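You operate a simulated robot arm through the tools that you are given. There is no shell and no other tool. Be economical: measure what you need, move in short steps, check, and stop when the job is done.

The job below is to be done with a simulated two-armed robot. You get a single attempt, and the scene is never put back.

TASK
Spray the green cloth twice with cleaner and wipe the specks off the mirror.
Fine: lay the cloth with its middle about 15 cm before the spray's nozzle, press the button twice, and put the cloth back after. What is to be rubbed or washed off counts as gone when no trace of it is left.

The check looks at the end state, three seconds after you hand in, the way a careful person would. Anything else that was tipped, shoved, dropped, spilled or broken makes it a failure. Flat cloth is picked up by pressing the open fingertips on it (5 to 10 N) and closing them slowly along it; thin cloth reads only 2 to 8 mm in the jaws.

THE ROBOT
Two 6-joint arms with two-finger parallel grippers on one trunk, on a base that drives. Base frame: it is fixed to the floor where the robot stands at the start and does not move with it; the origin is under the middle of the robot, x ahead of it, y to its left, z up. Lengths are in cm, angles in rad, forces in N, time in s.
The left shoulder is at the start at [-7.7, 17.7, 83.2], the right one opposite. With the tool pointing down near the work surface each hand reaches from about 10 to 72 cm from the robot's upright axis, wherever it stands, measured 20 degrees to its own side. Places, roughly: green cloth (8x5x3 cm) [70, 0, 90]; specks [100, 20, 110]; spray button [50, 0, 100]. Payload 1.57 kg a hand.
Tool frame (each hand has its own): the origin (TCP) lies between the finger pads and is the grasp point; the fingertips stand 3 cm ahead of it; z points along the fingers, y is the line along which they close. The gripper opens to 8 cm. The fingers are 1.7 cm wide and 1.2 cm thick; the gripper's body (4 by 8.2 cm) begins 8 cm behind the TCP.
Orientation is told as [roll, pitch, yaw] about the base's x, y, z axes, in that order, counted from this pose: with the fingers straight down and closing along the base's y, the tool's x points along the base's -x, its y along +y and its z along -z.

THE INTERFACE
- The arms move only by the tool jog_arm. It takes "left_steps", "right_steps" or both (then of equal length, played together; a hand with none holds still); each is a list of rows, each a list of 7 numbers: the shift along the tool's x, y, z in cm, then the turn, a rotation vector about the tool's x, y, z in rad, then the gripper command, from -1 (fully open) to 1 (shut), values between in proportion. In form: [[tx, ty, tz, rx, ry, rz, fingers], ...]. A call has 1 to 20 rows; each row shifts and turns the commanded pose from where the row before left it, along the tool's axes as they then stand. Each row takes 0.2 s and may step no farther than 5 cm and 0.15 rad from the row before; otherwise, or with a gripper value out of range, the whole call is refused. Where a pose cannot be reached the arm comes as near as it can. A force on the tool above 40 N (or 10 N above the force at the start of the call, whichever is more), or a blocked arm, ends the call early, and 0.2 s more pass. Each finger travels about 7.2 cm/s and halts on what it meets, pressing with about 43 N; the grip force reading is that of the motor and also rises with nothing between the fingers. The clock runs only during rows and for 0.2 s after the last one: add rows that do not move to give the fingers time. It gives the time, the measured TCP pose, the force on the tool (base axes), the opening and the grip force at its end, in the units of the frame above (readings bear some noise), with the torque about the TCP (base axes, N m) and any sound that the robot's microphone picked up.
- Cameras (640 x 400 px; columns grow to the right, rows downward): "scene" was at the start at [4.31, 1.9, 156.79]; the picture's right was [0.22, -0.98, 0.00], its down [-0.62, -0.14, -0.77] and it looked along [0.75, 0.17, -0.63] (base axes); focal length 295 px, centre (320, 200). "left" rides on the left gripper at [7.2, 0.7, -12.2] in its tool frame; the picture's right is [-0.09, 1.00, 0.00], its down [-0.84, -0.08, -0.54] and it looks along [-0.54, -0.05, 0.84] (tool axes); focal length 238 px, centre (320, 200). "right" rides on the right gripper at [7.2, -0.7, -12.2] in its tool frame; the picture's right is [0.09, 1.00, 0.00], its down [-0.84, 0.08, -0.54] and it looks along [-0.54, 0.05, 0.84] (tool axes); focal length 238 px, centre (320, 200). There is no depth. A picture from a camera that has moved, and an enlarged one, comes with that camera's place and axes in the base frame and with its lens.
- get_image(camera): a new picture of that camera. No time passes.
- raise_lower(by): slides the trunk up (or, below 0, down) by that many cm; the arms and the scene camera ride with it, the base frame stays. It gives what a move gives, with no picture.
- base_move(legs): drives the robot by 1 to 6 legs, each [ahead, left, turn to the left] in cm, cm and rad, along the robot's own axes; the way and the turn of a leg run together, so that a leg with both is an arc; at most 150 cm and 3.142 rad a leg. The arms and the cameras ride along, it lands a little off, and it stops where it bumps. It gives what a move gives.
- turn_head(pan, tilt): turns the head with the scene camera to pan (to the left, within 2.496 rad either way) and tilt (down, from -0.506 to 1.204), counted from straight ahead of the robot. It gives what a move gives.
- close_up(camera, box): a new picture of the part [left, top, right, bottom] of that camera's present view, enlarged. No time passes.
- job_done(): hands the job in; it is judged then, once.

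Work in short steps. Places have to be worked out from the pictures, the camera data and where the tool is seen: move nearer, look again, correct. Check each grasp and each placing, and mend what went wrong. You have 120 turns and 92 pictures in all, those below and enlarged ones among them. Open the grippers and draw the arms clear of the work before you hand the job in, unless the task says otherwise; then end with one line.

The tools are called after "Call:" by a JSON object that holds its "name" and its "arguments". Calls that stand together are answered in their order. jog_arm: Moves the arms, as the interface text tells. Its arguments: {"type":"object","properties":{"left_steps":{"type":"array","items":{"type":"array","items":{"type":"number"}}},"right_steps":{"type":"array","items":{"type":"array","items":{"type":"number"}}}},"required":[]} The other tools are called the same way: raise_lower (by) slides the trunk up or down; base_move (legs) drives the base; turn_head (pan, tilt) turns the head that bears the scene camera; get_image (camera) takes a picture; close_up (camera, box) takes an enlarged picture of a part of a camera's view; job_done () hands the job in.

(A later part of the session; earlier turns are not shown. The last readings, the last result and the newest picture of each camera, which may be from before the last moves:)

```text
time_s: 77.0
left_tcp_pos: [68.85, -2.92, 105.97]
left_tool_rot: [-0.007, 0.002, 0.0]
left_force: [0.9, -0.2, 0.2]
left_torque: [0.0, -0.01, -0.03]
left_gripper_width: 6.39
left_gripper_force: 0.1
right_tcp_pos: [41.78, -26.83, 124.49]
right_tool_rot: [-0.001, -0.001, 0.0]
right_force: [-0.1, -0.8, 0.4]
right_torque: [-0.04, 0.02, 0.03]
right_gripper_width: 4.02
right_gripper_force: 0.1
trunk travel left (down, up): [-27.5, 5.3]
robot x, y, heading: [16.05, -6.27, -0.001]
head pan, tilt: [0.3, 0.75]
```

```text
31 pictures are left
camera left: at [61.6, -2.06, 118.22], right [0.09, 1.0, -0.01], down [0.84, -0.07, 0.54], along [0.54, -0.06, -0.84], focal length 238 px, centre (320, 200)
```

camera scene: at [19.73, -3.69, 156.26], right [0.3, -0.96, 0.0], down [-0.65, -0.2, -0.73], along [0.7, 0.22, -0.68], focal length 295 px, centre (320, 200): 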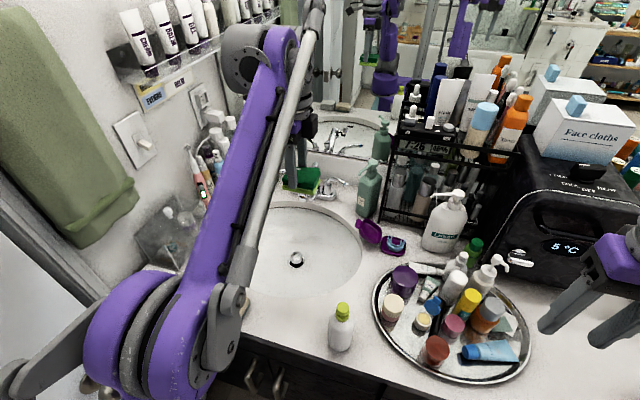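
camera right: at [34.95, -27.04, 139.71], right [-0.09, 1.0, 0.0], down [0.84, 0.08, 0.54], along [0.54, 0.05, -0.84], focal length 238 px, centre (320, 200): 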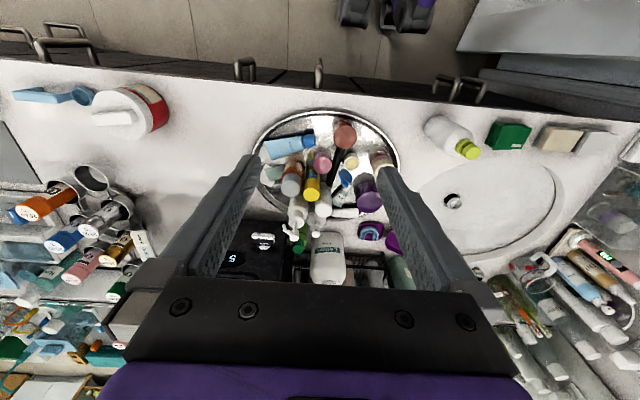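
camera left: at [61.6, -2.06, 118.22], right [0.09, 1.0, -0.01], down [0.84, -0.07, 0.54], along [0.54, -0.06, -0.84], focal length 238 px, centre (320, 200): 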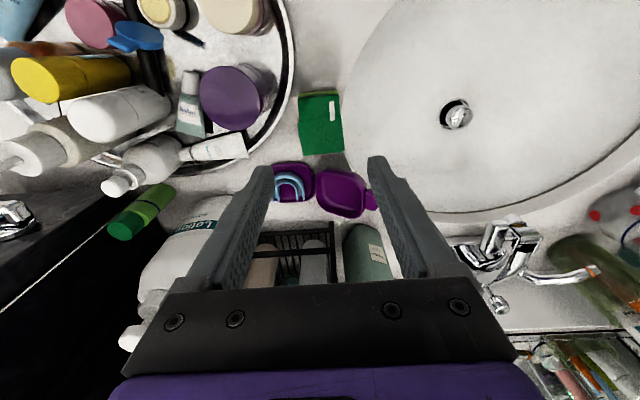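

The cloth lies flat in its original place and nothing around it moved. I draw the left arm up, back and left, clear of the work, and open the right gripper.

Call:
{"name": "jog_arm", "arguments": {"left_steps": [[1.5, 0, -4, 0, 0, 0, -1], [1.5, 0, -4, 0, 0, 0, -1], [1.5, 2, -4, 0, 0, 0, -1], [2, 4, -2, 0, 0, 0, -1], [2, 4, -2, 0, 0, 0, -1], [2, 4, 0, 0, 0, 0, -1], [2, 4, 0, 0, 0, 0, -1], [2, 4, 0, 0, 0, 0, -1], [2, 4, 0, 0, 0, 0, -1]], "right_steps": [[0, 0, 0, 0, 0, 0, -1], [0, 0, 0, 0, 0, 0, -1], [0, 0, 0, 0, 0, 0, -1], [0, 0, 0, 0, 0, 0, -1], [0, 0, 0, 0, 0, 0, -1], [0, 0, 0, 0, 0, 0, -1], [0, 0, 0, 0, 0, 0, -1], [0, 0, 0, 0, 0, 0, -1], [0, 0, 0, 0, 0, 0, -1]]}}

Call:
{"name": "get_image", "arguments": {"camera": "scene"}}

Call:
{"name": "close_up", "arguments": {"camera": "scene", "box": [300, 70, 400, 150]}}

Call:
{"name": "close_up", "arguments": {"camera": "scene", "box": [320, 190, 480, 350]}}

```text
time_s: 79.0
left_tcp_pos: [52.53, 23.56, 121.64]
left_tool_rot: [-0.007, 0.0, -0.001]
left_force: [0.3, -0.4, 0.2]
left_torque: [-0.01, -0.02, 0.01]
left_gripper_width: 8.01
left_gripper_force: 0.1
right_tcp_pos: [41.75, -26.75, 124.55]
right_tool_rot: [0.0, -0.001, -0.001]
right_force: [-0.4, 0.6, 0.0]
right_torque: [0.0, -0.01, -0.03]
right_gripper_width: 8.01
right_gripper_force: 0.0
trunk travel left (down, up): [-27.5, 5.3]
robot x, y, heading: [15.98, -6.13, -0.001]
head pan, tilt: [0.3, 0.75]
```

```text
30 pictures are left
camera scene: at [19.76, -3.6, 156.25], right [0.29, -0.96, 0.0], down [-0.65, -0.2, -0.73], along [0.7, 0.22, -0.68], focal length 295 px, centre (320, 200)
```

scene: 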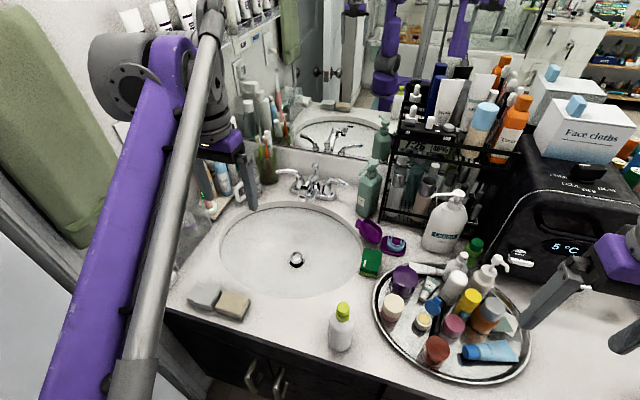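

```text
5.00 times, centred on (350, 110) of scene
camera zoom: at [19.76, -3.6, 156.25], right [0.29, -0.96, 0.0], down [-0.65, -0.2, -0.73], along [0.7, 0.22, -0.68], focal length 1477 px, centre (170, 650)
```

zoom: 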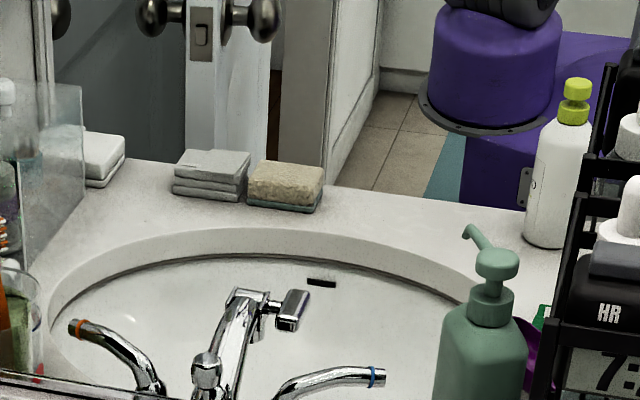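

```text
2.50 times, centred on (400, 270) of scene
camera zoom: at [19.76, -3.6, 156.25], right [0.29, -0.96, 0.0], down [-0.65, -0.2, -0.73], along [0.7, 0.22, -0.68], focal length 738 px, centre (120, 25)
```

zoom: 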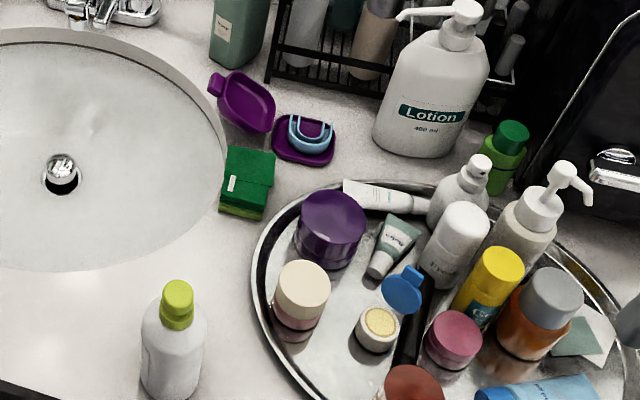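

Everything stands in its place and the mirror looks clean. Earlier the wrist camera showed a very faint ring near (y 19.7, z 107.9), so I check that part of the mirror.

Call:
{"name": "close_up", "arguments": {"camera": "scene", "box": [322, 108, 362, 133]}}

Call:
{"name": "close_up", "arguments": {"camera": "scene", "box": [310, 70, 370, 110]}}

```text
16.00 times, centred on (342, 120) of scene
camera zoom: at [19.76, -3.6, 156.25], right [0.29, -0.96, 0.0], down [-0.65, -0.2, -0.73], along [0.7, 0.22, -0.68], focal length 4727 px, centre (-32, 1472)
```

zoom: 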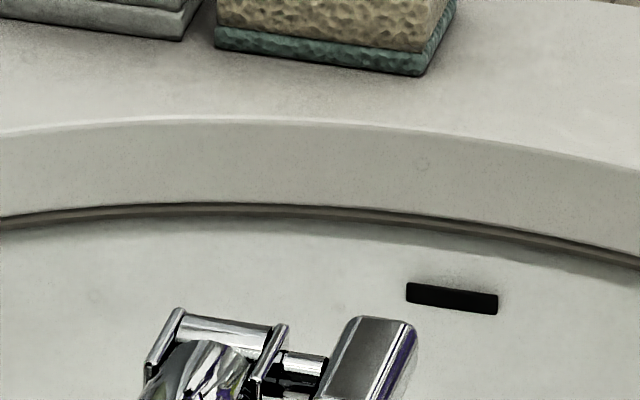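

```text
10.00 times, centred on (340, 90) of scene
camera zoom: at [19.76, -3.6, 156.25], right [0.29, -0.96, 0.0], down [-0.65, -0.2, -0.73], along [0.7, 0.22, -0.68], focal length 2954 px, centre (120, 1300)
```

zoom: 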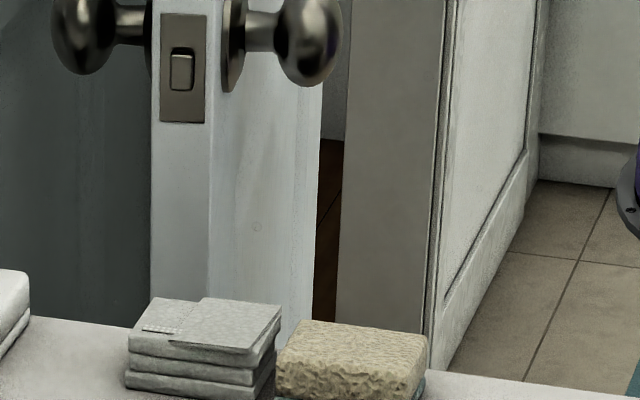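

Two very faint rings show, away from the old specks. To see whether they are marks on the mirror or texture on what it reflects, I raise the trunk 4 cm for parallax and look again.

Call:
{"name": "raise_lower", "arguments": {"by": 4}}

Call:
{"name": "close_up", "arguments": {"camera": "scene", "box": [322, 94, 362, 119]}}

Call:
{"name": "close_up", "arguments": {"camera": "scene", "box": [315, 64, 355, 89]}}

```text
time_s: 79.8
left_tcp_pos: [52.35, 23.36, 125.7]
left_tool_rot: [-0.006, 0.001, -0.001]
left_force: [0.7, 0.1, -0.5]
left_torque: [-0.02, 0.0, 0.02]
left_gripper_width: 8.01
left_gripper_force: 0.1
right_tcp_pos: [41.56, -26.71, 128.34]
right_tool_rot: [-0.001, 0.0, 0.002]
right_force: [-0.2, -0.5, -0.8]
right_torque: [0.01, 0.0, 0.03]
right_gripper_width: 8.02
right_gripper_force: 0.1
trunk travel left (down, up): [-31.5, 1.3]
robot x, y, heading: [15.99, -5.84, -0.002]
head pan, tilt: [0.3, 0.75]
```

```text
16.00 times, centred on (342, 106) of scene
camera zoom: at [19.61, -3.68, 160.62], right [0.3, -0.96, 0.0], down [-0.65, -0.2, -0.73], along [0.7, 0.22, -0.68], focal length 4727 px, centre (-32, 1696)
```

zoom: 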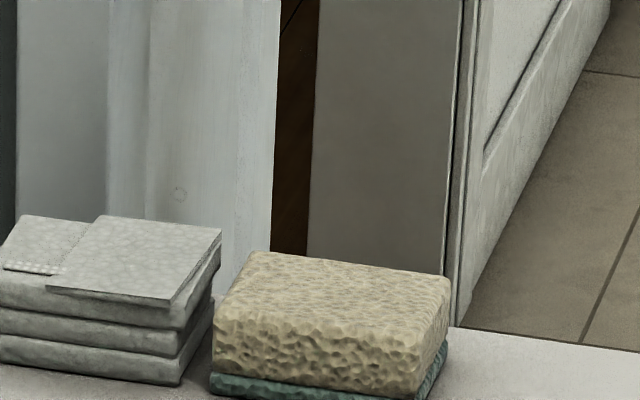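

```text
16.00 times, centred on (335, 76) of scene
camera zoom: at [19.61, -3.68, 160.62], right [0.3, -0.96, 0.0], down [-0.65, -0.2, -0.73], along [0.7, 0.22, -0.68], focal length 4727 px, centre (80, 2176)
```

zoom: 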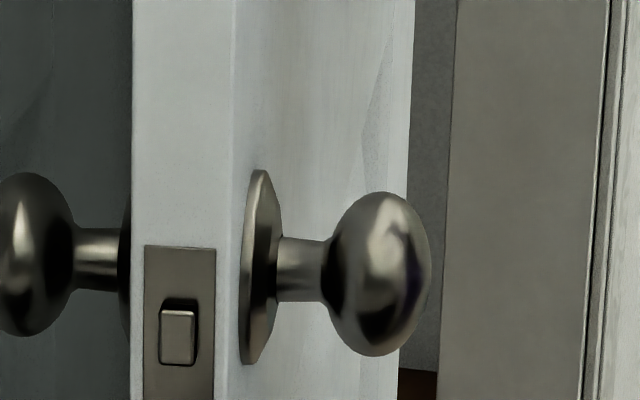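

The ring moves against the reflected background, so it lies on the mirror surface at about (y 18.4, z 119.7). I check mirror parts far from the specks for similar rings, to tell glass texture from residue.

Call:
{"name": "close_up", "arguments": {"camera": "scene", "box": [360, 80, 400, 105]}}

Call:
{"name": "close_up", "arguments": {"camera": "scene", "box": [322, 112, 362, 137]}}

Call:
{"name": "close_up", "arguments": {"camera": "scene", "box": [292, 94, 332, 119]}}

```text
16.00 times, centred on (380, 92) of scene
camera zoom: at [19.61, -3.68, 160.62], right [0.3, -0.96, 0.0], down [-0.65, -0.2, -0.73], along [0.7, 0.22, -0.68], focal length 4727 px, centre (-640, 1920)
```

zoom: 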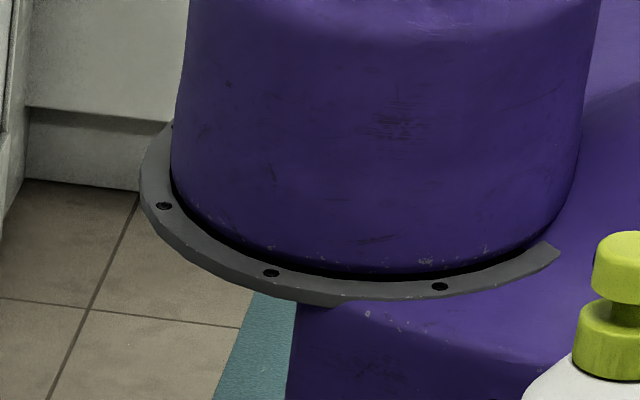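

```text
16.00 times, centred on (342, 124) of scene
camera zoom: at [19.61, -3.68, 160.62], right [0.3, -0.96, 0.0], down [-0.65, -0.2, -0.73], along [0.7, 0.22, -0.68], focal length 4727 px, centre (-32, 1408)
```

zoom: 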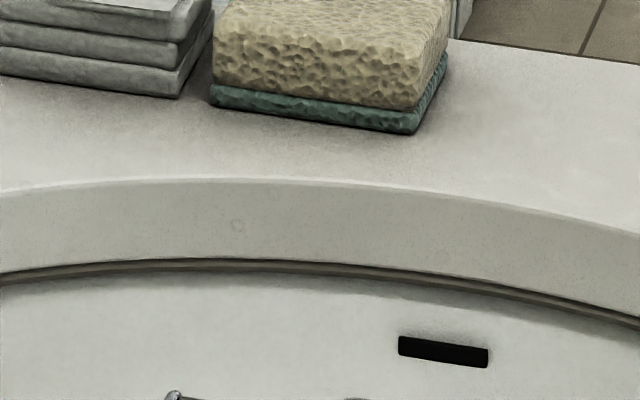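

```text
16.00 times, centred on (312, 106) of scene
camera zoom: at [19.61, -3.68, 160.62], right [0.3, -0.96, 0.0], down [-0.65, -0.2, -0.73], along [0.7, 0.22, -0.68], focal length 4727 px, centre (448, 1696)
```

zoom: 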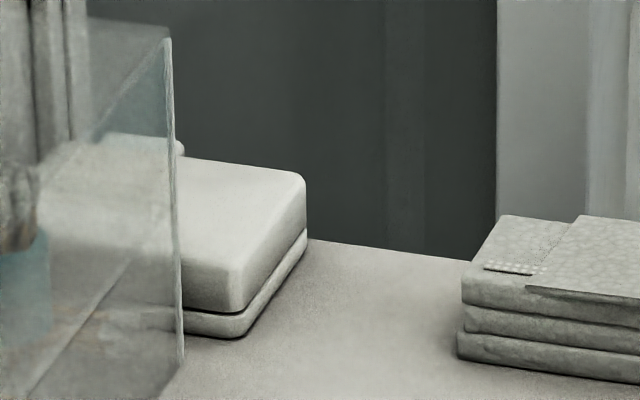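

Faint rings are hard to judge from this far. I bring the empty left hand's camera within about 30 cm of the wiped area, tilted forward, to inspect the glass.

Call:
{"name": "jog_arm", "arguments": {"left_steps": [[-4, 0, 0, 0, 0, 0, -1], [-4, 0, 0, 0, 0, 0, -1], [0, 0, 0, 0, -0.15, 0, -1], [0, 0, 0, 0, -0.15, 0, -1], [0, 0, 0, 0, -0.15, 0, -1], [0, 0, 0, 0, -0.15, 0, -1], [0, 0, 0, 0, -0.15, 0, -1], [0, 0, 0, 0, -0.15, 0, -1], [0, 0, 0, 0, -0.15, 0, -1], [0, 0, 0, 0, -0.15, 0, -1], [-0.93, -0.71, 3.86, 0, 0, 0, -1], [-0.93, -0.71, 3.86, 0, 0, 0, -1], [-0.93, -0.71, 3.86, 0, 0, 0, -1], [-0.93, -0.71, 3.86, 0, 0, 0, -1], [-0.93, -0.71, 3.86, 0, 0, 0, -1], [-0.93, -0.71, 3.86, 0, 0, 0, -1], [0, 0, 0, 0, 0, 0, -1]]}}

Call:
{"name": "get_image", "arguments": {"camera": "left"}}

```text
time_s: 83.5
left_tcp_pos: [84.17, 19.08, 122.47]
left_tool_rot: [-0.017, -1.201, 0.018]
left_force: [-0.6, -0.4, -0.1]
left_torque: [0.0, 0.0, 0.0]
left_gripper_width: 8.02
left_gripper_force: 0.0
right_tcp_pos: [41.56, -26.64, 128.34]
right_tool_rot: [0.001, 0.0, -0.001]
right_force: [-0.5, -0.2, -1.2]
right_torque: [0.0, 0.05, -0.02]
right_gripper_width: 8.02
right_gripper_force: 0.0
trunk travel left (down, up): [-31.5, 1.3]
robot x, y, heading: [16.02, -6.18, -0.001]
head pan, tilt: [0.3, 0.75]
```

```text
20 pictures are left
camera left: at [70.09, 19.69, 120.3], right [0.03, 1.0, 0.08], down [-0.2, -0.07, 0.98], along [0.98, -0.05, 0.2], focal length 238 px, centre (320, 200)
```

left: 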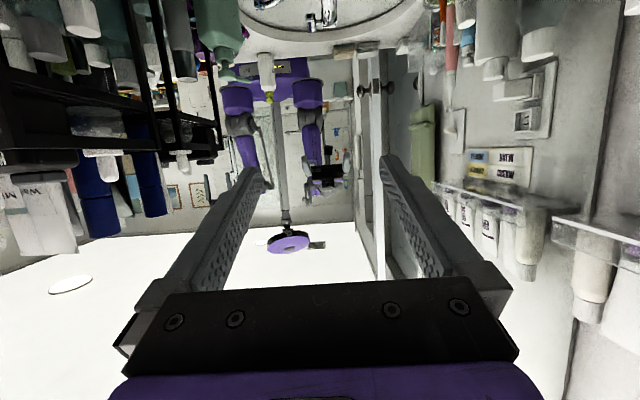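

The speck area lies around columns 270–370, rows 60–140. I enlarge it in two parts.

Call:
{"name": "close_up", "arguments": {"camera": "left", "box": [270, 90, 370, 152]}}

Call:
{"name": "close_up", "arguments": {"camera": "left", "box": [270, 40, 370, 102]}}

```text
6.40 times, centred on (320, 121) of left
camera zoom: at [70.09, 19.69, 120.3], right [0.03, 1.0, 0.08], down [-0.2, -0.07, 0.98], along [0.98, -0.05, 0.2], focal length 1525 px, centre (320, 706)
```

zoom: 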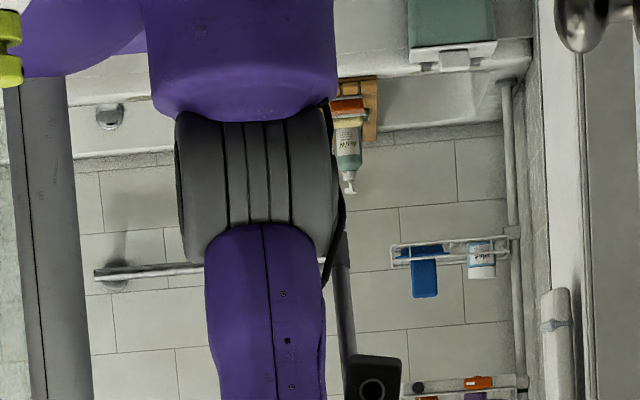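

```text
6.40 times, centred on (320, 71) of left
camera zoom: at [70.09, 19.69, 120.3], right [0.03, 1.0, 0.08], down [-0.2, -0.07, 0.98], along [0.98, -0.05, 0.2], focal length 1525 px, centre (320, 1026)
```

zoom: 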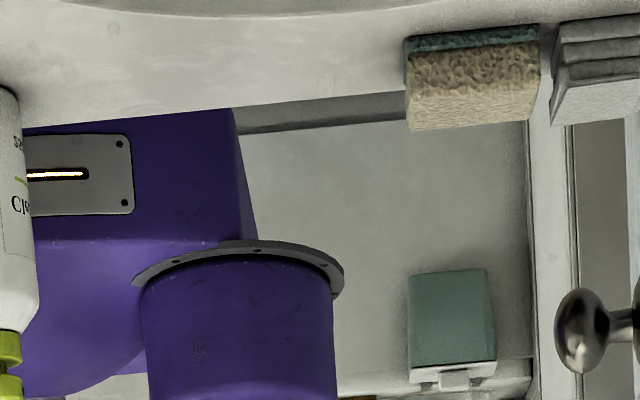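

No pale specks remain at close range, even over dark reflections. One tiny scuff near (301,94) sits inside the heavily wiped zone, so I enlarge it, along with a mark outside that zone, to see what they are.

Call:
{"name": "close_up", "arguments": {"camera": "left", "box": [289, 87, 313, 102]}}

Call:
{"name": "close_up", "arguments": {"camera": "left", "box": [276, 37, 300, 52]}}

```text
16.00 times, centred on (301, 94) of left
camera zoom: at [70.09, 19.69, 120.3], right [0.03, 1.0, 0.08], down [-0.2, -0.07, 0.98], along [0.98, -0.05, 0.2], focal length 3814 px, centre (624, 1888)
```

zoom: 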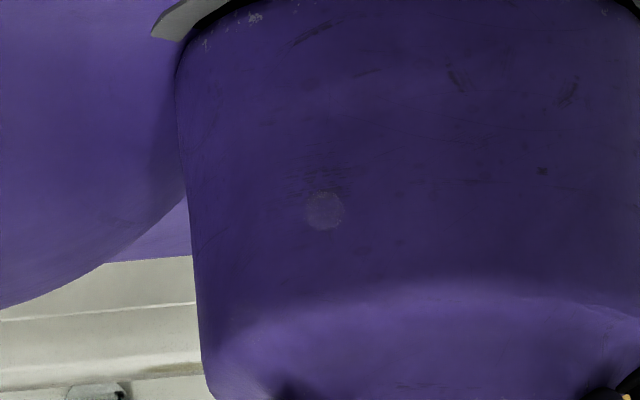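

```text
16.00 times, centred on (288, 44) of left
camera zoom: at [70.09, 19.69, 120.3], right [0.03, 1.0, 0.08], down [-0.2, -0.07, 0.98], along [0.98, -0.05, 0.2], focal length 3814 px, centre (832, 2688)
```

zoom: 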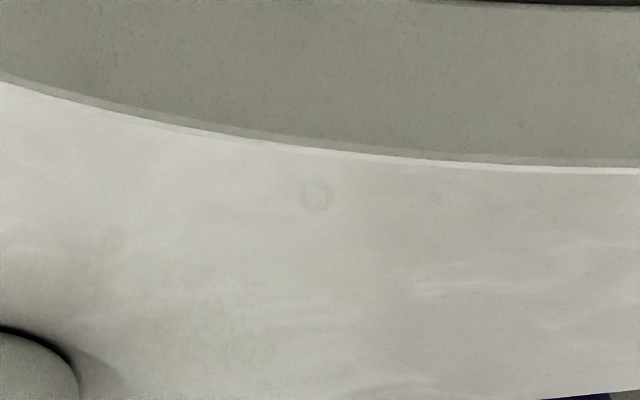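

There are faint pale dots left on the glass, about 3 mm across, in and around the speck area. To be safe I wipe a wider area again. First I retract the left hand and lower the trunk back.

Call:
{"name": "jog_arm", "arguments": {"left_steps": [[0, 0, -4, 0, 0, 0, -1], [0, 0, -4, 0, 0, 0, -1], [0, 0, -4, 0, 0, 0, -1], [0, 0, -4, 0, 0, 0, -1], [0, 0, -4, 0, 0, 0, -1], [0, 0, 0, 0, 0.15, 0, -1], [0, 0, 0, 0, 0.15, 0, -1], [0, 0, 0, 0, 0.15, 0, -1], [0, 0, 0, 0, 0.15, 0, -1], [0, 0, 0, 0, 0.15, 0, -1], [0, 0, 0, 0, 0.15, 0, -1], [0, 0, 0, 0, 0.15, 0, -1], [0, 0, 0, 0, 0.15, 0, -1], [0, 0, 0, 0, 0, 0, -1]]}}

Call:
{"name": "raise_lower", "arguments": {"by": -4}}

```text
time_s: 86.5
left_tcp_pos: [65.3, 19.01, 129.8]
left_tool_rot: [-0.008, 0.001, 0.001]
left_force: [0.2, -0.2, 0.4]
left_torque: [0.0, -0.03, 0.03]
left_gripper_width: 7.98
left_gripper_force: 0.0
right_tcp_pos: [41.55, -26.71, 128.37]
right_tool_rot: [0.0, -0.002, -0.001]
right_force: [-0.1, 0.9, 0.3]
right_torque: [0.02, -0.01, -0.01]
right_gripper_width: 8.0
right_gripper_force: 0.0
trunk travel left (down, up): [-31.5, 1.3]
robot x, y, heading: [16.04, -6.3, -0.002]
head pan, tilt: [0.3, 0.75]
```

```text
time_s: 87.3
left_tcp_pos: [64.79, 19.06, 123.46]
left_tool_rot: [-0.007, 0.036, -0.001]
left_force: [0.4, 0.0, -0.1]
left_torque: [0.04, 0.03, 0.03]
left_gripper_width: 8.0
left_gripper_force: 0.2
right_tcp_pos: [41.78, -26.69, 124.4]
right_tool_rot: [-0.001, 0.0, -0.001]
right_force: [0.5, 0.1, -0.3]
right_torque: [-0.01, 0.05, -0.02]
right_gripper_width: 7.99
right_gripper_force: 0.1
trunk travel left (down, up): [-27.5, 5.3]
robot x, y, heading: [15.86, -6.1, 0.001]
head pan, tilt: [0.3, 0.75]
```

I go back above the cloth, levelling the small pitch error on the way.

Call:
{"name": "jog_arm", "arguments": {"left_steps": [[0, -3.5, 3, 0, -0.036, 0, -0.6], [0, -3.5, 3, 0, 0, 0, -0.6], [0, -3.5, 3, 0, 0, 0, -0.6], [-1, -3.5, 3, 0, 0, 0, -0.6], [-1.6, -4, 2, 0, 0, 0, -0.6], [-1.6, -4, 0, 0, 0, 0, -0.6], [0, 0, 3, 0, 0, 0, -0.6], [0, 0, 0, 0, 0, 0, -0.6]]}}

Call:
{"name": "get_image", "arguments": {"camera": "left"}}

```text
time_s: 89.1
left_tcp_pos: [69.0, -3.41, 106.66]
left_tool_rot: [-0.006, 0.0, 0.0]
left_force: [0.5, -0.2, 0.1]
left_torque: [-0.02, 0.0, 0.01]
left_gripper_width: 6.37
left_gripper_force: 0.0
right_tcp_pos: [41.66, -26.71, 124.51]
right_tool_rot: [0.0, 0.001, 0.0]
right_force: [0.0, -0.2, 0.9]
right_torque: [0.02, 0.01, -0.02]
right_gripper_width: 7.98
right_gripper_force: 0.1
trunk travel left (down, up): [-27.5, 5.3]
robot x, y, heading: [16.02, -5.88, 0.002]
head pan, tilt: [0.3, 0.75]
```

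```text
15 pictures are left
camera left: at [61.73, -2.62, 118.87], right [0.09, 1.0, -0.01], down [0.84, -0.07, 0.54], along [0.54, -0.06, -0.84], focal length 238 px, centre (320, 200)
```

left: 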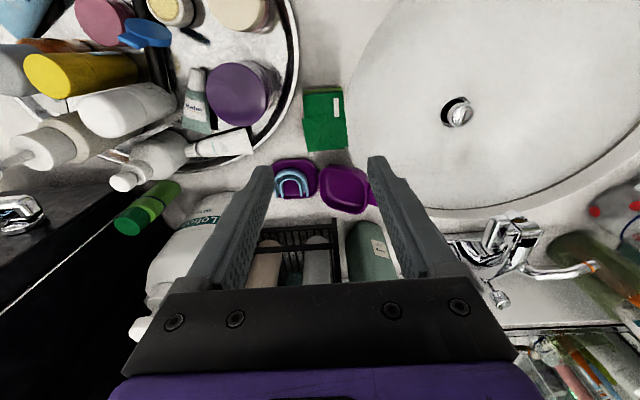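

The cloth is where I left it. I descend onto it as before, grip it and lift.

Call:
{"name": "jog_arm", "arguments": {"left_steps": [[0, 0.45, 4, 0, 0, 0, -0.6], [0, 0, 4, 0, 0, 0, -0.6], [0, 0, 4, 0, 0, 0, -0.6], [0, 0, 2, 0, 0, 0, -0.6], [0, 0, 1, 0, 0, 0, -0.6], [0, 0, 0.9, 0, 0, 0, -0.6], [0, 0, 0, 0, 0, 0, -0.5], [0, 0, 0, 0, 0, 0, -0.4], [0, 0, 0, 0, 0, 0, -0.3], [0, 0, 0, 0, 0, 0, -0.2], [0, 0, 0, 0, 0, 0, 0], [0, 0, 0, 0, 0, 0, 0], [0, 0, -1, 0, 0, 0, 0], [0, 0, -4, 0, 0, 0, 0], [0, 0, -4, 0, 0, 0, 0], [0, 0, -4, 0, 0, 0, 0]]}}

```text
time_s: 92.5
left_tcp_pos: [68.8, -2.68, 103.76]
left_tool_rot: [-0.008, -0.002, -0.001]
left_force: [0.1, -0.2, -0.4]
left_torque: [-0.02, 0.0, 0.01]
left_gripper_width: 4.84
left_gripper_force: 43.2
right_tcp_pos: [41.51, -26.67, 124.46]
right_tool_rot: [0.002, 0.0, 0.001]
right_force: [0.0, 0.5, 0.2]
right_torque: [-0.01, -0.02, 0.04]
right_gripper_width: 8.02
right_gripper_force: 0.1
trunk travel left (down, up): [-27.5, 5.3]
robot x, y, heading: [16.08, -6.02, 0.001]
head pan, tilt: [0.3, 0.75]
```

Gripped at 4.84 cm. I carry it back over the basin and turn to yaw -90°.

Call:
{"name": "jog_arm", "arguments": {"left_steps": [[1, 3, -2.5, 0, 0, 0, 0], [1, 3.7, -2.5, 0, 0, 0, 0], [1, 3.7, -3, 0, 0, 0, 0], [1.2, 3.7, -3, 0, 0, 0, 0], [0, 3.6, -3, 0, 0, 0, 0], [0, 0, 0, 0, 0, 0.1428, 0], [0, 0, 0, 0, 0, 0.1428, 0], [0, 0, 0, 0, 0, 0.1428, 0], [0, 0, 0, 0, 0, 0.1428, 0], [0, 0, 0, 0, 0, 0.1428, 0], [0, 0, 0, 0, 0, 0.1428, 0], [0, 0, 0, 0, 0, 0.1428, 0], [0, 0, 0, 0, 0, 0.1428, 0], [0, 0, 0, 0, 0, 0.1428, 0], [0, 0, 0, 0, 0, 0.1428, 0], [0, 0, 0, 0, 0, 0.1428, 0], [0, 0, 0, 0, 0, 0, 0]]}}

Call:
{"name": "jog_arm", "arguments": {"left_steps": [[0, 0, 0, -0.14, 0, 0, 0], [0, 0, 0, -0.14, 0, 0, 0], [0, 0, 0, -0.14, 0, 0, 0], [0, 0, 0, -0.14, 0, 0, 0], [0, 0, 0, -0.14, 0, 0, 0], [0, 0, 0, -0.14, 0, 0, 0], [0, 0, 0, -0.14, 0, 0, 0], [0, 0, 0, -0.14, 0, 0, 0], [0, 0, 0, -0.14, 0, 0, 0], [0, 0, 0, -0.14, 0, 0, 0], [0, 0, 0, 0, 0, 0, 0]]}}

```text
time_s: 96.1
left_tcp_pos: [64.57, 15.03, 117.76]
left_tool_rot: [0.001, -0.008, -1.573]
left_force: [0.9, -0.4, 0.2]
left_torque: [-0.01, -0.04, 0.0]
left_gripper_width: 4.86
left_gripper_force: 42.8
right_tcp_pos: [41.7, -26.73, 124.43]
right_tool_rot: [0.0, -0.001, -0.001]
right_force: [0.0, 0.7, 0.5]
right_torque: [0.01, -0.03, -0.02]
right_gripper_width: 7.99
right_gripper_force: 0.0
trunk travel left (down, up): [-27.5, 5.3]
robot x, y, heading: [16.22, -6.03, -0.002]
head pan, tilt: [0.3, 0.75]
```

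```text
time_s: 98.5
left_tcp_pos: [64.64, 15.12, 117.81]
left_tool_rot: [1.372, -0.007, -1.573]
left_force: [0.5, -0.3, -0.4]
left_torque: [0.0, 0.02, -0.01]
left_gripper_width: 4.87
left_gripper_force: 42.8
right_tcp_pos: [41.57, -26.85, 124.42]
right_tool_rot: [0.001, -0.001, -0.001]
right_force: [-1.0, 0.3, 0.0]
right_torque: [0.05, 0.02, 0.0]
right_gripper_width: 8.01
right_gripper_force: 0.1
trunk travel left (down, up): [-27.5, 5.3]
robot x, y, heading: [15.98, -5.93, -0.002]
head pan, tilt: [0.3, 0.75]
```

Tilted to 1.37 rad. I advance to just short of the mirror at y≈15.

Call:
{"name": "jog_arm", "arguments": {"left_steps": [[0, 0.81, 4.03, 0, 0, 0, 0], [0, 0.81, 4.03, 0, 0, 0, 0], [0, 0.81, 4.03, 0, 0, 0, 0], [0, 0.81, 4.03, 0, 0, 0, 0], [0, 0.81, 4.03, 0, 0, 0, 0], [0, 0.81, 4.03, 0, 0, 0, 0], [0, 0.81, 4.03, 0, 0, 0, 0], [0, 0.81, 4.03, 0, 0, 0, 0], [0, 0.1, 0.49, 0, 0, 0, 0], [0, 0.1, 0.49, 0, 0, 0, 0], [0, 0, 0, 0, 0, 0, 0]]}}

```text
time_s: 100.9
left_tcp_pos: [98.59, 15.1, 118.58]
left_tool_rot: [1.402, -0.006, -1.571]
left_force: [0.3, 0.1, -0.9]
left_torque: [0.0, 0.03, 0.0]
left_gripper_width: 4.86
left_gripper_force: 43.1
right_tcp_pos: [41.7, -26.73, 124.45]
right_tool_rot: [0.001, 0.0, 0.0]
right_force: [0.1, -0.3, 0.5]
right_torque: [0.02, 0.01, -0.04]
right_gripper_width: 8.0
right_gripper_force: 0.0
trunk travel left (down, up): [-27.5, 5.3]
robot x, y, heading: [15.96, -6.09, -0.006]
head pan, tilt: [0.3, 0.75]
```

Close to the glass. I press on and stroke the y≈15 band from z-edge 121 down to 106 and back.

Call:
{"name": "jog_arm", "arguments": {"left_steps": [[0, 0.06, 0.39, 0, 0, 0, 0], [0, 0.06, 0.35, 0, 0, 0, 0], [0, 0.98, -0.17, 0, 0, 0, 0], [0, -1.97, 0.33, 0, 0, 0, 0], [0, -1.97, 0.33, 0, 0, 0, 0], [0, -1.97, 0.33, 0, 0, 0, 0]]}}

```text
time_s: 102.3
left_tcp_pos: [98.97, 15.16, 113.67]
left_tool_rot: [1.402, -0.006, -1.57]
left_force: [-6.9, 0.0, 2.5]
left_torque: [0.01, -0.25, 0.05]
left_gripper_width: 4.86
left_gripper_force: 42.5
right_tcp_pos: [41.46, -26.71, 124.4]
right_tool_rot: [0.0, -0.003, -0.001]
right_force: [-0.2, -0.7, -0.3]
right_torque: [-0.02, 0.0, 0.01]
right_gripper_width: 8.01
right_gripper_force: 0.1
trunk travel left (down, up): [-27.5, 5.3]
robot x, y, heading: [16.0, -6.24, 0.005]
head pan, tilt: [0.3, 0.75]
```

The pressure is good at about 7 N. I press 0.2 cm more and run long strokes down to edge z≈106.5 and up to 121.

Call:
{"name": "jog_arm", "arguments": {"left_steps": [[0, 0.03, 0.2, 0, 0, 0, 0], [0, -2.46, 0.42, 0, 0, 0, 0], [0, -2.46, 0.42, 0, 0, 0, 0], [0, -2.46, 0.42, 0, 0, 0, 0], [0, -0.98, 0.17, 0, 0, 0, 0], [0, 2.46, -0.42, 0, 0, 0, 0], [0, 2.46, -0.42, 0, 0, 0, 0], [0, 2.46, -0.42, 0, 0, 0, 0], [0, 2.46, -0.42, 0, 0, 0, 0], [0, 2.46, -0.42, 0, 0, 0, 0], [0, 2.46, -0.42, 0, 0, 0, 0], [0, -2.46, 0.42, 0, 0, 0, 0], [0, -2.46, 0.42, 0, 0, 0, 0], [0, -2.46, 0.42, 0, 0, 0, 0], [0, -2.46, 0.42, 0, 0, 0, 0], [0, -2.46, 0.42, 0, 0, 0, 0], [0, -2.46, 0.42, 0, 0, 0, 0]]}}

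Call:
{"name": "jog_arm", "arguments": {"left_steps": [[1.2, 0, 0, 0, 0, 0, 0], [1.2, 0, 0, 0, 0, 0, 0], [1.0, 0, 0, 0, 0, 0, 0], [0, 2.46, -0.42, 0, 0, 0, 0], [0, 2.46, -0.42, 0, 0, 0, 0], [0, 2.46, -0.42, 0, 0, 0, 0], [0, 2.46, -0.42, 0, 0, 0, 0], [0, 2.46, -0.42, 0, 0, 0, 0], [0, 2.46, -0.42, 0, 0, 0, 0], [0, -2.46, 0.42, 0, 0, 0, 0], [0, -2.46, 0.42, 0, 0, 0, 0], [0, -2.46, 0.42, 0, 0, 0, 0], [0, -2.46, 0.42, 0, 0, 0, 0], [0, -2.46, 0.42, 0, 0, 0, 0], [0, -2.46, 0.42, 0, 0, 0, 0]]}}

```text
time_s: 103.6
left_tcp_pos: [98.9, 15.15, 105.82]
left_tool_rot: [1.399, -0.009, -1.571]
left_force: [-19.3, 0.3, -3.0]
left_torque: [0.02, -0.12, 0.18]
left_gripper_width: 4.88
left_gripper_force: 42.6
right_tcp_pos: [41.36, -26.79, 124.48]
right_tool_rot: [-0.001, -0.002, 0.001]
right_force: [-0.8, -1.8, -0.4]
right_torque: [0.0, 0.01, 0.01]
right_gripper_width: 7.99
right_gripper_force: 0.0
trunk travel left (down, up): [-27.5, 5.3]
robot x, y, heading: [16.0, -6.51, 0.003]
head pan, tilt: [0.3, 0.75]
stopped in row 6 (left hand): the force on the tool passed its limit at 46 N (the readings are from after the stop); the commanded pose is now the measured one
```

```text
time_s: 104.5
left_tcp_pos: [98.96, 18.57, 106.63]
left_tool_rot: [1.403, -0.006, -1.573]
left_force: [-15.6, -2.3, 0.7]
left_torque: [-0.03, -0.39, -0.05]
left_gripper_width: 4.86
left_gripper_force: 43.0
right_tcp_pos: [41.38, -26.7, 124.54]
right_tool_rot: [-0.001, -0.001, 0.0]
right_force: [-0.4, 0.3, 0.9]
right_torque: [0.02, 0.0, 0.0]
right_gripper_width: 8.01
right_gripper_force: 0.0
trunk travel left (down, up): [-27.5, 5.3]
robot x, y, heading: [15.82, -6.11, 0.0]
head pan, tilt: [0.3, 0.75]
stopped in row 4 (left hand): the force on the tool passed its limit at 41 N (the readings are from after the stop); the commanded pose is now the measured one
```

Too much pressure low down, where the cloth may be touching the backsplash ledge. I ease back 0.3 cm and stroke slower, staying above TCP z 107.

Call:
{"name": "jog_arm", "arguments": {"left_steps": [[0, -0.05, -0.3, 0, 0, 0, 0], [0, 1.48, -0.25, 0, 0, 0, 0], [0, 1.48, -0.25, 0, 0, 0, 0], [0, 1.48, -0.25, 0, 0, 0, 0], [0, 0, 0, 0, 0, 0, 0]]}}

Call:
{"name": "get_image", "arguments": {"camera": "left"}}

```text
time_s: 105.7
left_tcp_pos: [98.86, 18.65, 111.09]
left_tool_rot: [1.399, -0.007, -1.572]
left_force: [-7.9, -0.5, -3.0]
left_torque: [0.02, 0.01, 0.0]
left_gripper_width: 4.87
left_gripper_force: 42.6
right_tcp_pos: [41.55, -26.64, 124.29]
right_tool_rot: [-0.001, -0.001, -0.001]
right_force: [0.4, -0.5, -0.4]
right_torque: [0.0, -0.01, 0.01]
right_gripper_width: 8.0
right_gripper_force: 0.1
trunk travel left (down, up): [-27.5, 5.3]
robot x, y, heading: [16.15, -5.79, 0.002]
head pan, tilt: [0.3, 0.75]
```

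```text
14 pictures are left
camera left: at [87.09, 25.86, 113.78], right [0.17, -0.09, 0.98], down [-0.55, -0.84, 0.02], along [0.82, -0.54, -0.19], focal length 238 px, centre (320, 200)
```

left: 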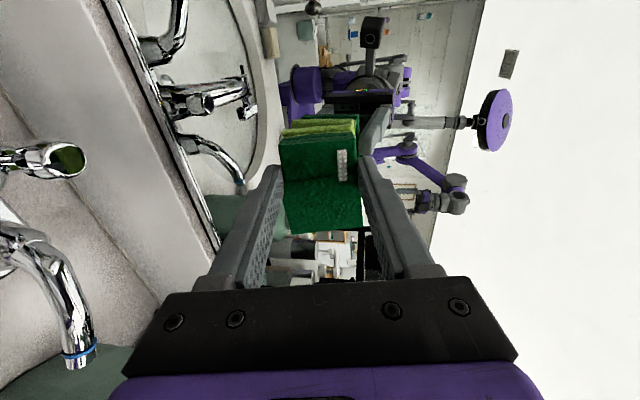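

The cloth is intact and the faucet is well clear, with force about 8 N. I stroke the y≈18.6 band.

Call:
{"name": "jog_arm", "arguments": {"left_steps": [[0, 1.97, -0.335, 0, 0, 0, 0], [0, 1.97, -0.335, 0, 0, 0, 0], [0, 1.97, -0.335, 0, 0, 0, 0], [0, 1.97, -0.335, 0, 0, 0, 0], [0, -1.97, 0.335, 0, 0, 0, 0], [0, -1.97, 0.335, 0, 0, 0, 0], [0, -1.97, 0.335, 0, 0, 0, 0], [0, -1.97, 0.335, 0, 0, 0, 0], [0, -1.97, 0.335, 0, 0, 0, 0], [0, -1.97, 0.335, 0, 0, 0, 0], [0, 1.97, -0.335, 0, 0, 0, 0], [0, 1.97, -0.335, 0, 0, 0, 0], [0, 1.97, -0.335, 0, 0, 0, 0], [0, 1.97, -0.335, 0, 0, 0, 0], [0, 1.97, -0.335, 0, 0, 0, 0], [0, 1.97, -0.335, 0, 0, 0, 0], [0, -1.97, 0.335, 0, 0, 0, 0], [0, -1.97, 0.335, 0, 0, 0, 0], [0, -1.97, 0.335, 0, 0, 0, 0], [0, -1.97, 0.335, 0, 0, 0, 0]]}}

```text
time_s: 109.9
left_tcp_pos: [99.07, 18.6, 111.01]
left_tool_rot: [1.396, -0.007, -1.574]
left_force: [-1.1, 0.6, 0.4]
left_torque: [-0.01, -0.01, 0.04]
left_gripper_width: 4.85
left_gripper_force: 42.9
right_tcp_pos: [41.59, -26.66, 124.39]
right_tool_rot: [-0.003, 0.002, 0.0]
right_force: [-0.1, 1.0, -0.1]
right_torque: [0.01, 0.03, -0.03]
right_gripper_width: 7.98
right_gripper_force: 0.0
trunk travel left (down, up): [-27.5, 5.3]
robot x, y, heading: [15.9, -6.13, 0.001]
head pan, tilt: [0.3, 0.75]
```

The pressure faded at the end, so I push in 0.25 cm again, shift to y≈21.5 and stroke that band.

Call:
{"name": "jog_arm", "arguments": {"left_steps": [[1.5, 0.04, 0.25, 0, 0, 0, 0], [1.4, 0, 0, 0, 0, 0, 0], [0, 1.97, -0.33, 0, 0, 0, 0], [0, 1.97, -0.33, 0, 0, 0, 0], [0, 1.97, -0.33, 0, 0, 0, 0], [0, 1.97, -0.33, 0, 0, 0, 0], [0, -1.97, 0.33, 0, 0, 0, 0], [0, -1.97, 0.33, 0, 0, 0, 0], [0, -1.97, 0.33, 0, 0, 0, 0], [0, -1.97, 0.33, 0, 0, 0, 0], [0, -1.97, 0.33, 0, 0, 0, 0], [0, -1.97, 0.33, 0, 0, 0, 0], [0, 1.97, -0.33, 0, 0, 0, 0], [0, 1.97, -0.33, 0, 0, 0, 0], [0, 1.97, -0.33, 0, 0, 0, 0], [0, 1.97, -0.33, 0, 0, 0, 0], [0, 1.97, -0.33, 0, 0, 0, 0], [0, 1.97, -0.33, 0, 0, 0, 0], [0, -1.97, 0.33, 0, 0, 0, 0], [0, -1.97, 0.33, 0, 0, 0, 0]]}}

```text
time_s: 114.1
left_tcp_pos: [99.05, 21.54, 115.19]
left_tool_rot: [1.401, -0.005, -1.571]
left_force: [-14.3, 1.1, 6.3]
left_torque: [0.02, -0.59, 0.05]
left_gripper_width: 4.86
left_gripper_force: 43.2
right_tcp_pos: [41.33, -26.81, 124.38]
right_tool_rot: [0.001, -0.004, 0.0]
right_force: [0.1, 0.1, 0.2]
right_torque: [0.01, -0.03, 0.02]
right_gripper_width: 8.0
right_gripper_force: 0.0
trunk travel left (down, up): [-27.5, 5.3]
robot x, y, heading: [15.79, -6.12, -0.007]
head pan, tilt: [0.3, 0.75]
```

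Good, 14 N. Next the middle-right bands: I shift to y≈17 and then 14.5 and stroke each.

Call:
{"name": "jog_arm", "arguments": {"left_steps": [[-2, 0, 0, 0, 0, 0, 0], [-2, 0, 0, 0, 0, 0, 0], [-0.5, 0, 0, 0, 0, 0, 0], [0, -1.97, 0.33, 0, 0, 0, 0], [0, -1.97, 0.33, 0, 0, 0, 0], [0, -1.97, 0.33, 0, 0, 0, 0], [0, -1.97, 0.33, 0, 0, 0, 0], [0, 1.97, -0.33, 0, 0, 0, 0], [0, 1.97, -0.33, 0, 0, 0, 0], [0, 1.97, -0.33, 0, 0, 0, 0], [0, 1.97, -0.33, 0, 0, 0, 0], [0, 1.97, -0.33, 0, 0, 0, 0], [0, 1.97, -0.33, 0, 0, 0, 0], [0, -1.97, 0.33, 0, 0, 0, 0], [0, -1.97, 0.33, 0, 0, 0, 0], [0, -1.97, 0.33, 0, 0, 0, 0], [0, -1.97, 0.33, 0, 0, 0, 0], [0, -1.97, 0.33, 0, 0, 0, 0], [0, -1.97, 0.33, 0, 0, 0, 0]]}}

Call:
{"name": "jog_arm", "arguments": {"left_steps": [[-1.5, 0, 0, 0, 0, 0, 0], [-1.2, 0, 0, 0, 0, 0, 0], [0, 1.97, -0.33, 0, 0, 0, 0], [0, 1.97, -0.33, 0, 0, 0, 0], [0, 1.97, -0.33, 0, 0, 0, 0], [0, 1.97, -0.33, 0, 0, 0, 0], [0, 1.97, -0.33, 0, 0, 0, 0], [0, 1.97, -0.33, 0, 0, 0, 0], [0, -1.97, 0.33, 0, 0, 0, 0], [0, -1.97, 0.33, 0, 0, 0, 0], [0, -1.97, 0.33, 0, 0, 0, 0], [0, -1.97, 0.33, 0, 0, 0, 0], [0, -1.97, 0.33, 0, 0, 0, 0], [0, -1.97, 0.33, 0, 0, 0, 0], [0, 1.97, -0.33, 0, 0, 0, 0], [0, 1.97, -0.33, 0, 0, 0, 0], [0, 1.97, -0.33, 0, 0, 0, 0], [0, 1.97, -0.33, 0, 0, 0, 0]]}}

```text
time_s: 118.1
left_tcp_pos: [99.08, 17.06, 107.14]
left_tool_rot: [1.399, -0.007, -1.571]
left_force: [-11.7, 0.3, 4.2]
left_torque: [0.0, -0.44, 0.0]
left_gripper_width: 4.87
left_gripper_force: 42.8
right_tcp_pos: [41.48, -26.76, 124.54]
right_tool_rot: [-0.001, -0.002, 0.0]
right_force: [-0.8, 0.0, -0.6]
right_torque: [0.0, 0.0, -0.01]
right_gripper_width: 8.01
right_gripper_force: 0.0
trunk travel left (down, up): [-27.5, 5.3]
robot x, y, heading: [15.97, -6.04, 0.003]
head pan, tilt: [0.3, 0.75]
```

```text
time_s: 121.9
left_tcp_pos: [99.09, 14.33, 115.21]
left_tool_rot: [1.402, -0.008, -1.572]
left_force: [-30.8, -1.1, -10.8]
left_torque: [0.08, 0.05, -0.08]
left_gripper_width: 4.87
left_gripper_force: 43.0
right_tcp_pos: [41.3, -26.69, 124.4]
right_tool_rot: [0.001, -0.004, 0.0]
right_force: [0.0, 0.5, 0.2]
right_torque: [-0.01, 0.0, 0.03]
right_gripper_width: 7.99
right_gripper_force: 0.2
trunk travel left (down, up): [-27.5, 5.3]
robot x, y, heading: [15.87, -6.38, -0.002]
head pan, tilt: [0.3, 0.75]
```

All bands have been stroked firmly (10–30 N). I back off and re-inspect the spot where the faint dot was (16.6,112.7).

Call:
{"name": "jog_arm", "arguments": {"left_steps": [[0, 0, -2, 0, 0, 0, 0], [0, 0, -4, 0, 0, 0, 0], [0, 0, -4, 0, 0, 0, 0], [0, 0, -4, 0, 0, 0, 0], [0, 0, 0, 0, 0, 0, 0]]}}

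Call:
{"name": "close_up", "arguments": {"camera": "left", "box": [283, 75, 339, 110]}}

```text
time_s: 123.1
left_tcp_pos: [85.52, 14.42, 117.2]
left_tool_rot: [1.399, -0.008, -1.573]
left_force: [0.0, 0.7, -0.6]
left_torque: [0.01, 0.03, 0.01]
left_gripper_width: 4.88
left_gripper_force: 43.4
right_tcp_pos: [41.6, -26.76, 124.43]
right_tool_rot: [-0.001, 0.0, -0.001]
right_force: [1.1, 0.3, -0.9]
right_torque: [0.0, 0.02, 0.01]
right_gripper_width: 8.02
right_gripper_force: 0.0
trunk travel left (down, up): [-27.5, 5.3]
robot x, y, heading: [15.83, -6.09, -0.002]
head pan, tilt: [0.3, 0.75]
```

```text
11.43 times, centred on (311, 92) of left
camera zoom: at [73.63, 21.58, 119.98], right [0.17, -0.09, 0.98], down [-0.55, -0.84, 0.02], along [0.82, -0.54, -0.19], focal length 2724 px, centre (423, 1429)
```

zoom: 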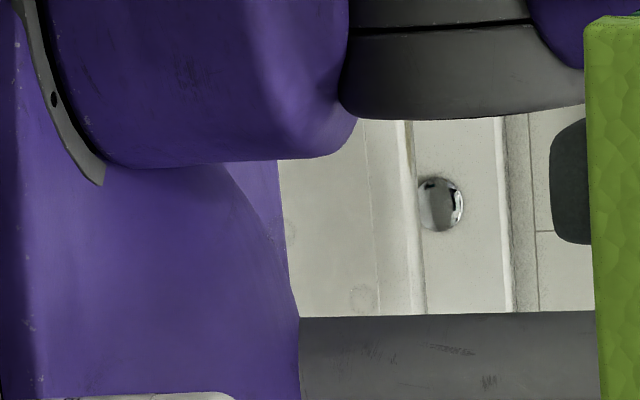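

The faint ring is unchanged after many firm strokes right over it, so it belongs to the glass, and all the specks are gone. I retract, tilt back and turn to yaw 0 to return the cloth.

Call:
{"name": "jog_arm", "arguments": {"left_steps": [[0, 0, -4, 0, 0, 0, 0], [0, 0, -4, 0, 0, 0, 0], [0, 0, -4, 0, 0, 0, 0], [0, 0, -4, 0, 0, 0, 0], [0, 0, -4, 0, 0, 0, 0], [0, 0, 0, 0.14, 0, 0, 0], [0, 0, 0, 0.14, 0, 0, 0], [0, 0, 0, 0.14, 0, 0, 0], [0, 0, 0, 0.14, 0, 0, 0], [0, 0, 0, 0.14, 0, 0, 0], [0, 0, 0, 0.14, 0, 0, 0], [0, 0, 0, 0.14, 0, 0, 0], [0, 0, 0, 0.14, 0, 0, 0], [0, 0, 0, 0.14, 0, 0, 0], [0, 0, 0, 0.14, 0, 0, 0], [0, 0, 0, 0, 0, 0, 0]]}}

Call:
{"name": "jog_arm", "arguments": {"left_steps": [[0, 0, 3, 0, 0, -0.1428, 0], [0, 0, 3, 0, 0, -0.1428, 0], [0, 0, 2, 0, 0, -0.1428, 0], [0, 0, 0, 0, 0, -0.1428, 0], [0, 0, 0, 0, 0, -0.1428, 0], [0, 0, 0, 0, 0, -0.1428, 0], [0, 0, 0, 0, 0, -0.1428, 0], [0, 0, 0, 0, 0, -0.1428, 0], [0, 0, 0, 0, 0, -0.1428, 0], [0, 0, 0, 0, 0, -0.1428, 0], [0, 0, 0, 0, 0, -0.1428, 0], [0, 0, 0, 0, 0, 0, 0]]}}

```text
time_s: 126.5
left_tcp_pos: [65.68, 14.1, 120.87]
left_tool_rot: [0.054, -0.011, -1.584]
left_force: [-0.8, 0.5, -0.2]
left_torque: [0.03, -0.02, 0.02]
left_gripper_width: 4.86
left_gripper_force: 42.9
left hand out of reach, approached as far as the arm can: row 6
right_tcp_pos: [41.54, -26.68, 124.44]
right_tool_rot: [0.0, -0.002, 0.0]
right_force: [0.1, -0.5, 0.1]
right_torque: [0.01, 0.01, 0.02]
right_gripper_width: 8.0
right_gripper_force: 0.0
trunk travel left (down, up): [-27.5, 5.3]
robot x, y, heading: [15.78, -6.25, -0.001]
head pan, tilt: [0.3, 0.75]
```

```text
time_s: 129.1
left_tcp_pos: [66.22, 14.17, 112.94]
left_tool_rot: [-0.009, -0.055, -0.012]
left_force: [0.6, 0.3, -0.6]
left_torque: [0.0, -0.01, -0.01]
left_gripper_width: 4.83
left_gripper_force: 42.7
right_tcp_pos: [41.62, -26.71, 124.37]
right_tool_rot: [-0.001, 0.0, -0.001]
right_force: [1.1, -0.9, -0.3]
right_torque: [0.01, -0.03, -0.01]
right_gripper_width: 8.01
right_gripper_force: 0.0
trunk travel left (down, up): [-27.5, 5.3]
robot x, y, heading: [15.73, -6.35, -0.001]
head pan, tilt: [0.3, 0.75]
```

I level the small tilt errors and carry the cloth above its home at (69,-2.9).

Call:
{"name": "jog_arm", "arguments": {"left_steps": [[0, 0, 0, -0.009, 0.055, -0.012, 0], [-0.7, -4.3, 1, 0, 0, 0, 0], [-0.7, -4.3, 1, 0, 0, 0, 0], [-0.7, -4.3, 1, 0, 0, 0, 0], [-0.7, -4.2, 1, 0, 0, 0, 0], [0, 0, 4, 0, 0, 0, 0], [0, 0, 0, 0, 0, 0, 0]]}}

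```text
time_s: 130.7
left_tcp_pos: [69.2, -3.08, 104.7]
left_tool_rot: [0.0, -0.001, -0.001]
left_force: [0.3, 0.7, -0.4]
left_torque: [0.0, 0.02, -0.04]
left_gripper_width: 4.9
left_gripper_force: 43.0
right_tcp_pos: [41.56, -26.7, 124.32]
right_tool_rot: [-0.001, -0.001, 0.0]
right_force: [0.3, 0.7, -0.3]
right_torque: [0.04, 0.02, 0.02]
right_gripper_width: 7.99
right_gripper_force: 0.1
trunk travel left (down, up): [-27.5, 5.3]
robot x, y, heading: [15.83, -6.24, 0.0]
head pan, tilt: [0.3, 0.75]
```

Aligned and level. I lower until just before contact, check the fit, then set it down.

Call:
{"name": "jog_arm", "arguments": {"left_steps": [[0.15, 0.12, 4, 0, 0, 0, 0], [0, 0, 4, 0, 0, 0, 0], [0, 0, 3.5, 0, 0, 0, 0], [0, 0, 0, 0, 0, 0, 0]]}}

Call:
{"name": "get_image", "arguments": {"camera": "left"}}

```text
time_s: 131.7
left_tcp_pos: [68.9, -2.97, 93.6]
left_tool_rot: [0.001, 0.0, -0.002]
left_force: [0.0, -0.8, -0.3]
left_torque: [0.02, -0.02, -0.02]
left_gripper_width: 4.86
left_gripper_force: 43.1
right_tcp_pos: [41.53, -26.79, 124.4]
right_tool_rot: [-0.001, 0.0, 0.001]
right_force: [-0.2, -0.4, 0.2]
right_torque: [-0.02, -0.01, -0.02]
right_gripper_width: 8.02
right_gripper_force: 0.1
trunk travel left (down, up): [-27.5, 5.3]
robot x, y, heading: [15.99, -6.01, -0.004]
head pan, tilt: [0.3, 0.75]
```

```text
12 pictures are left
camera left: at [61.67, -2.35, 105.82], right [0.09, 1.0, 0.0], down [0.84, -0.08, 0.54], along [0.54, -0.05, -0.84], focal length 238 px, centre (320, 200)
```

left: 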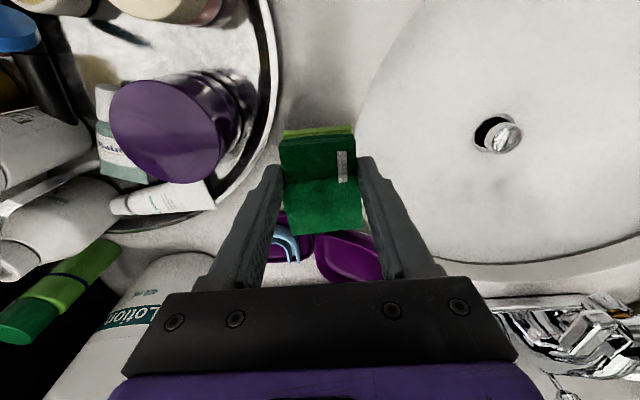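

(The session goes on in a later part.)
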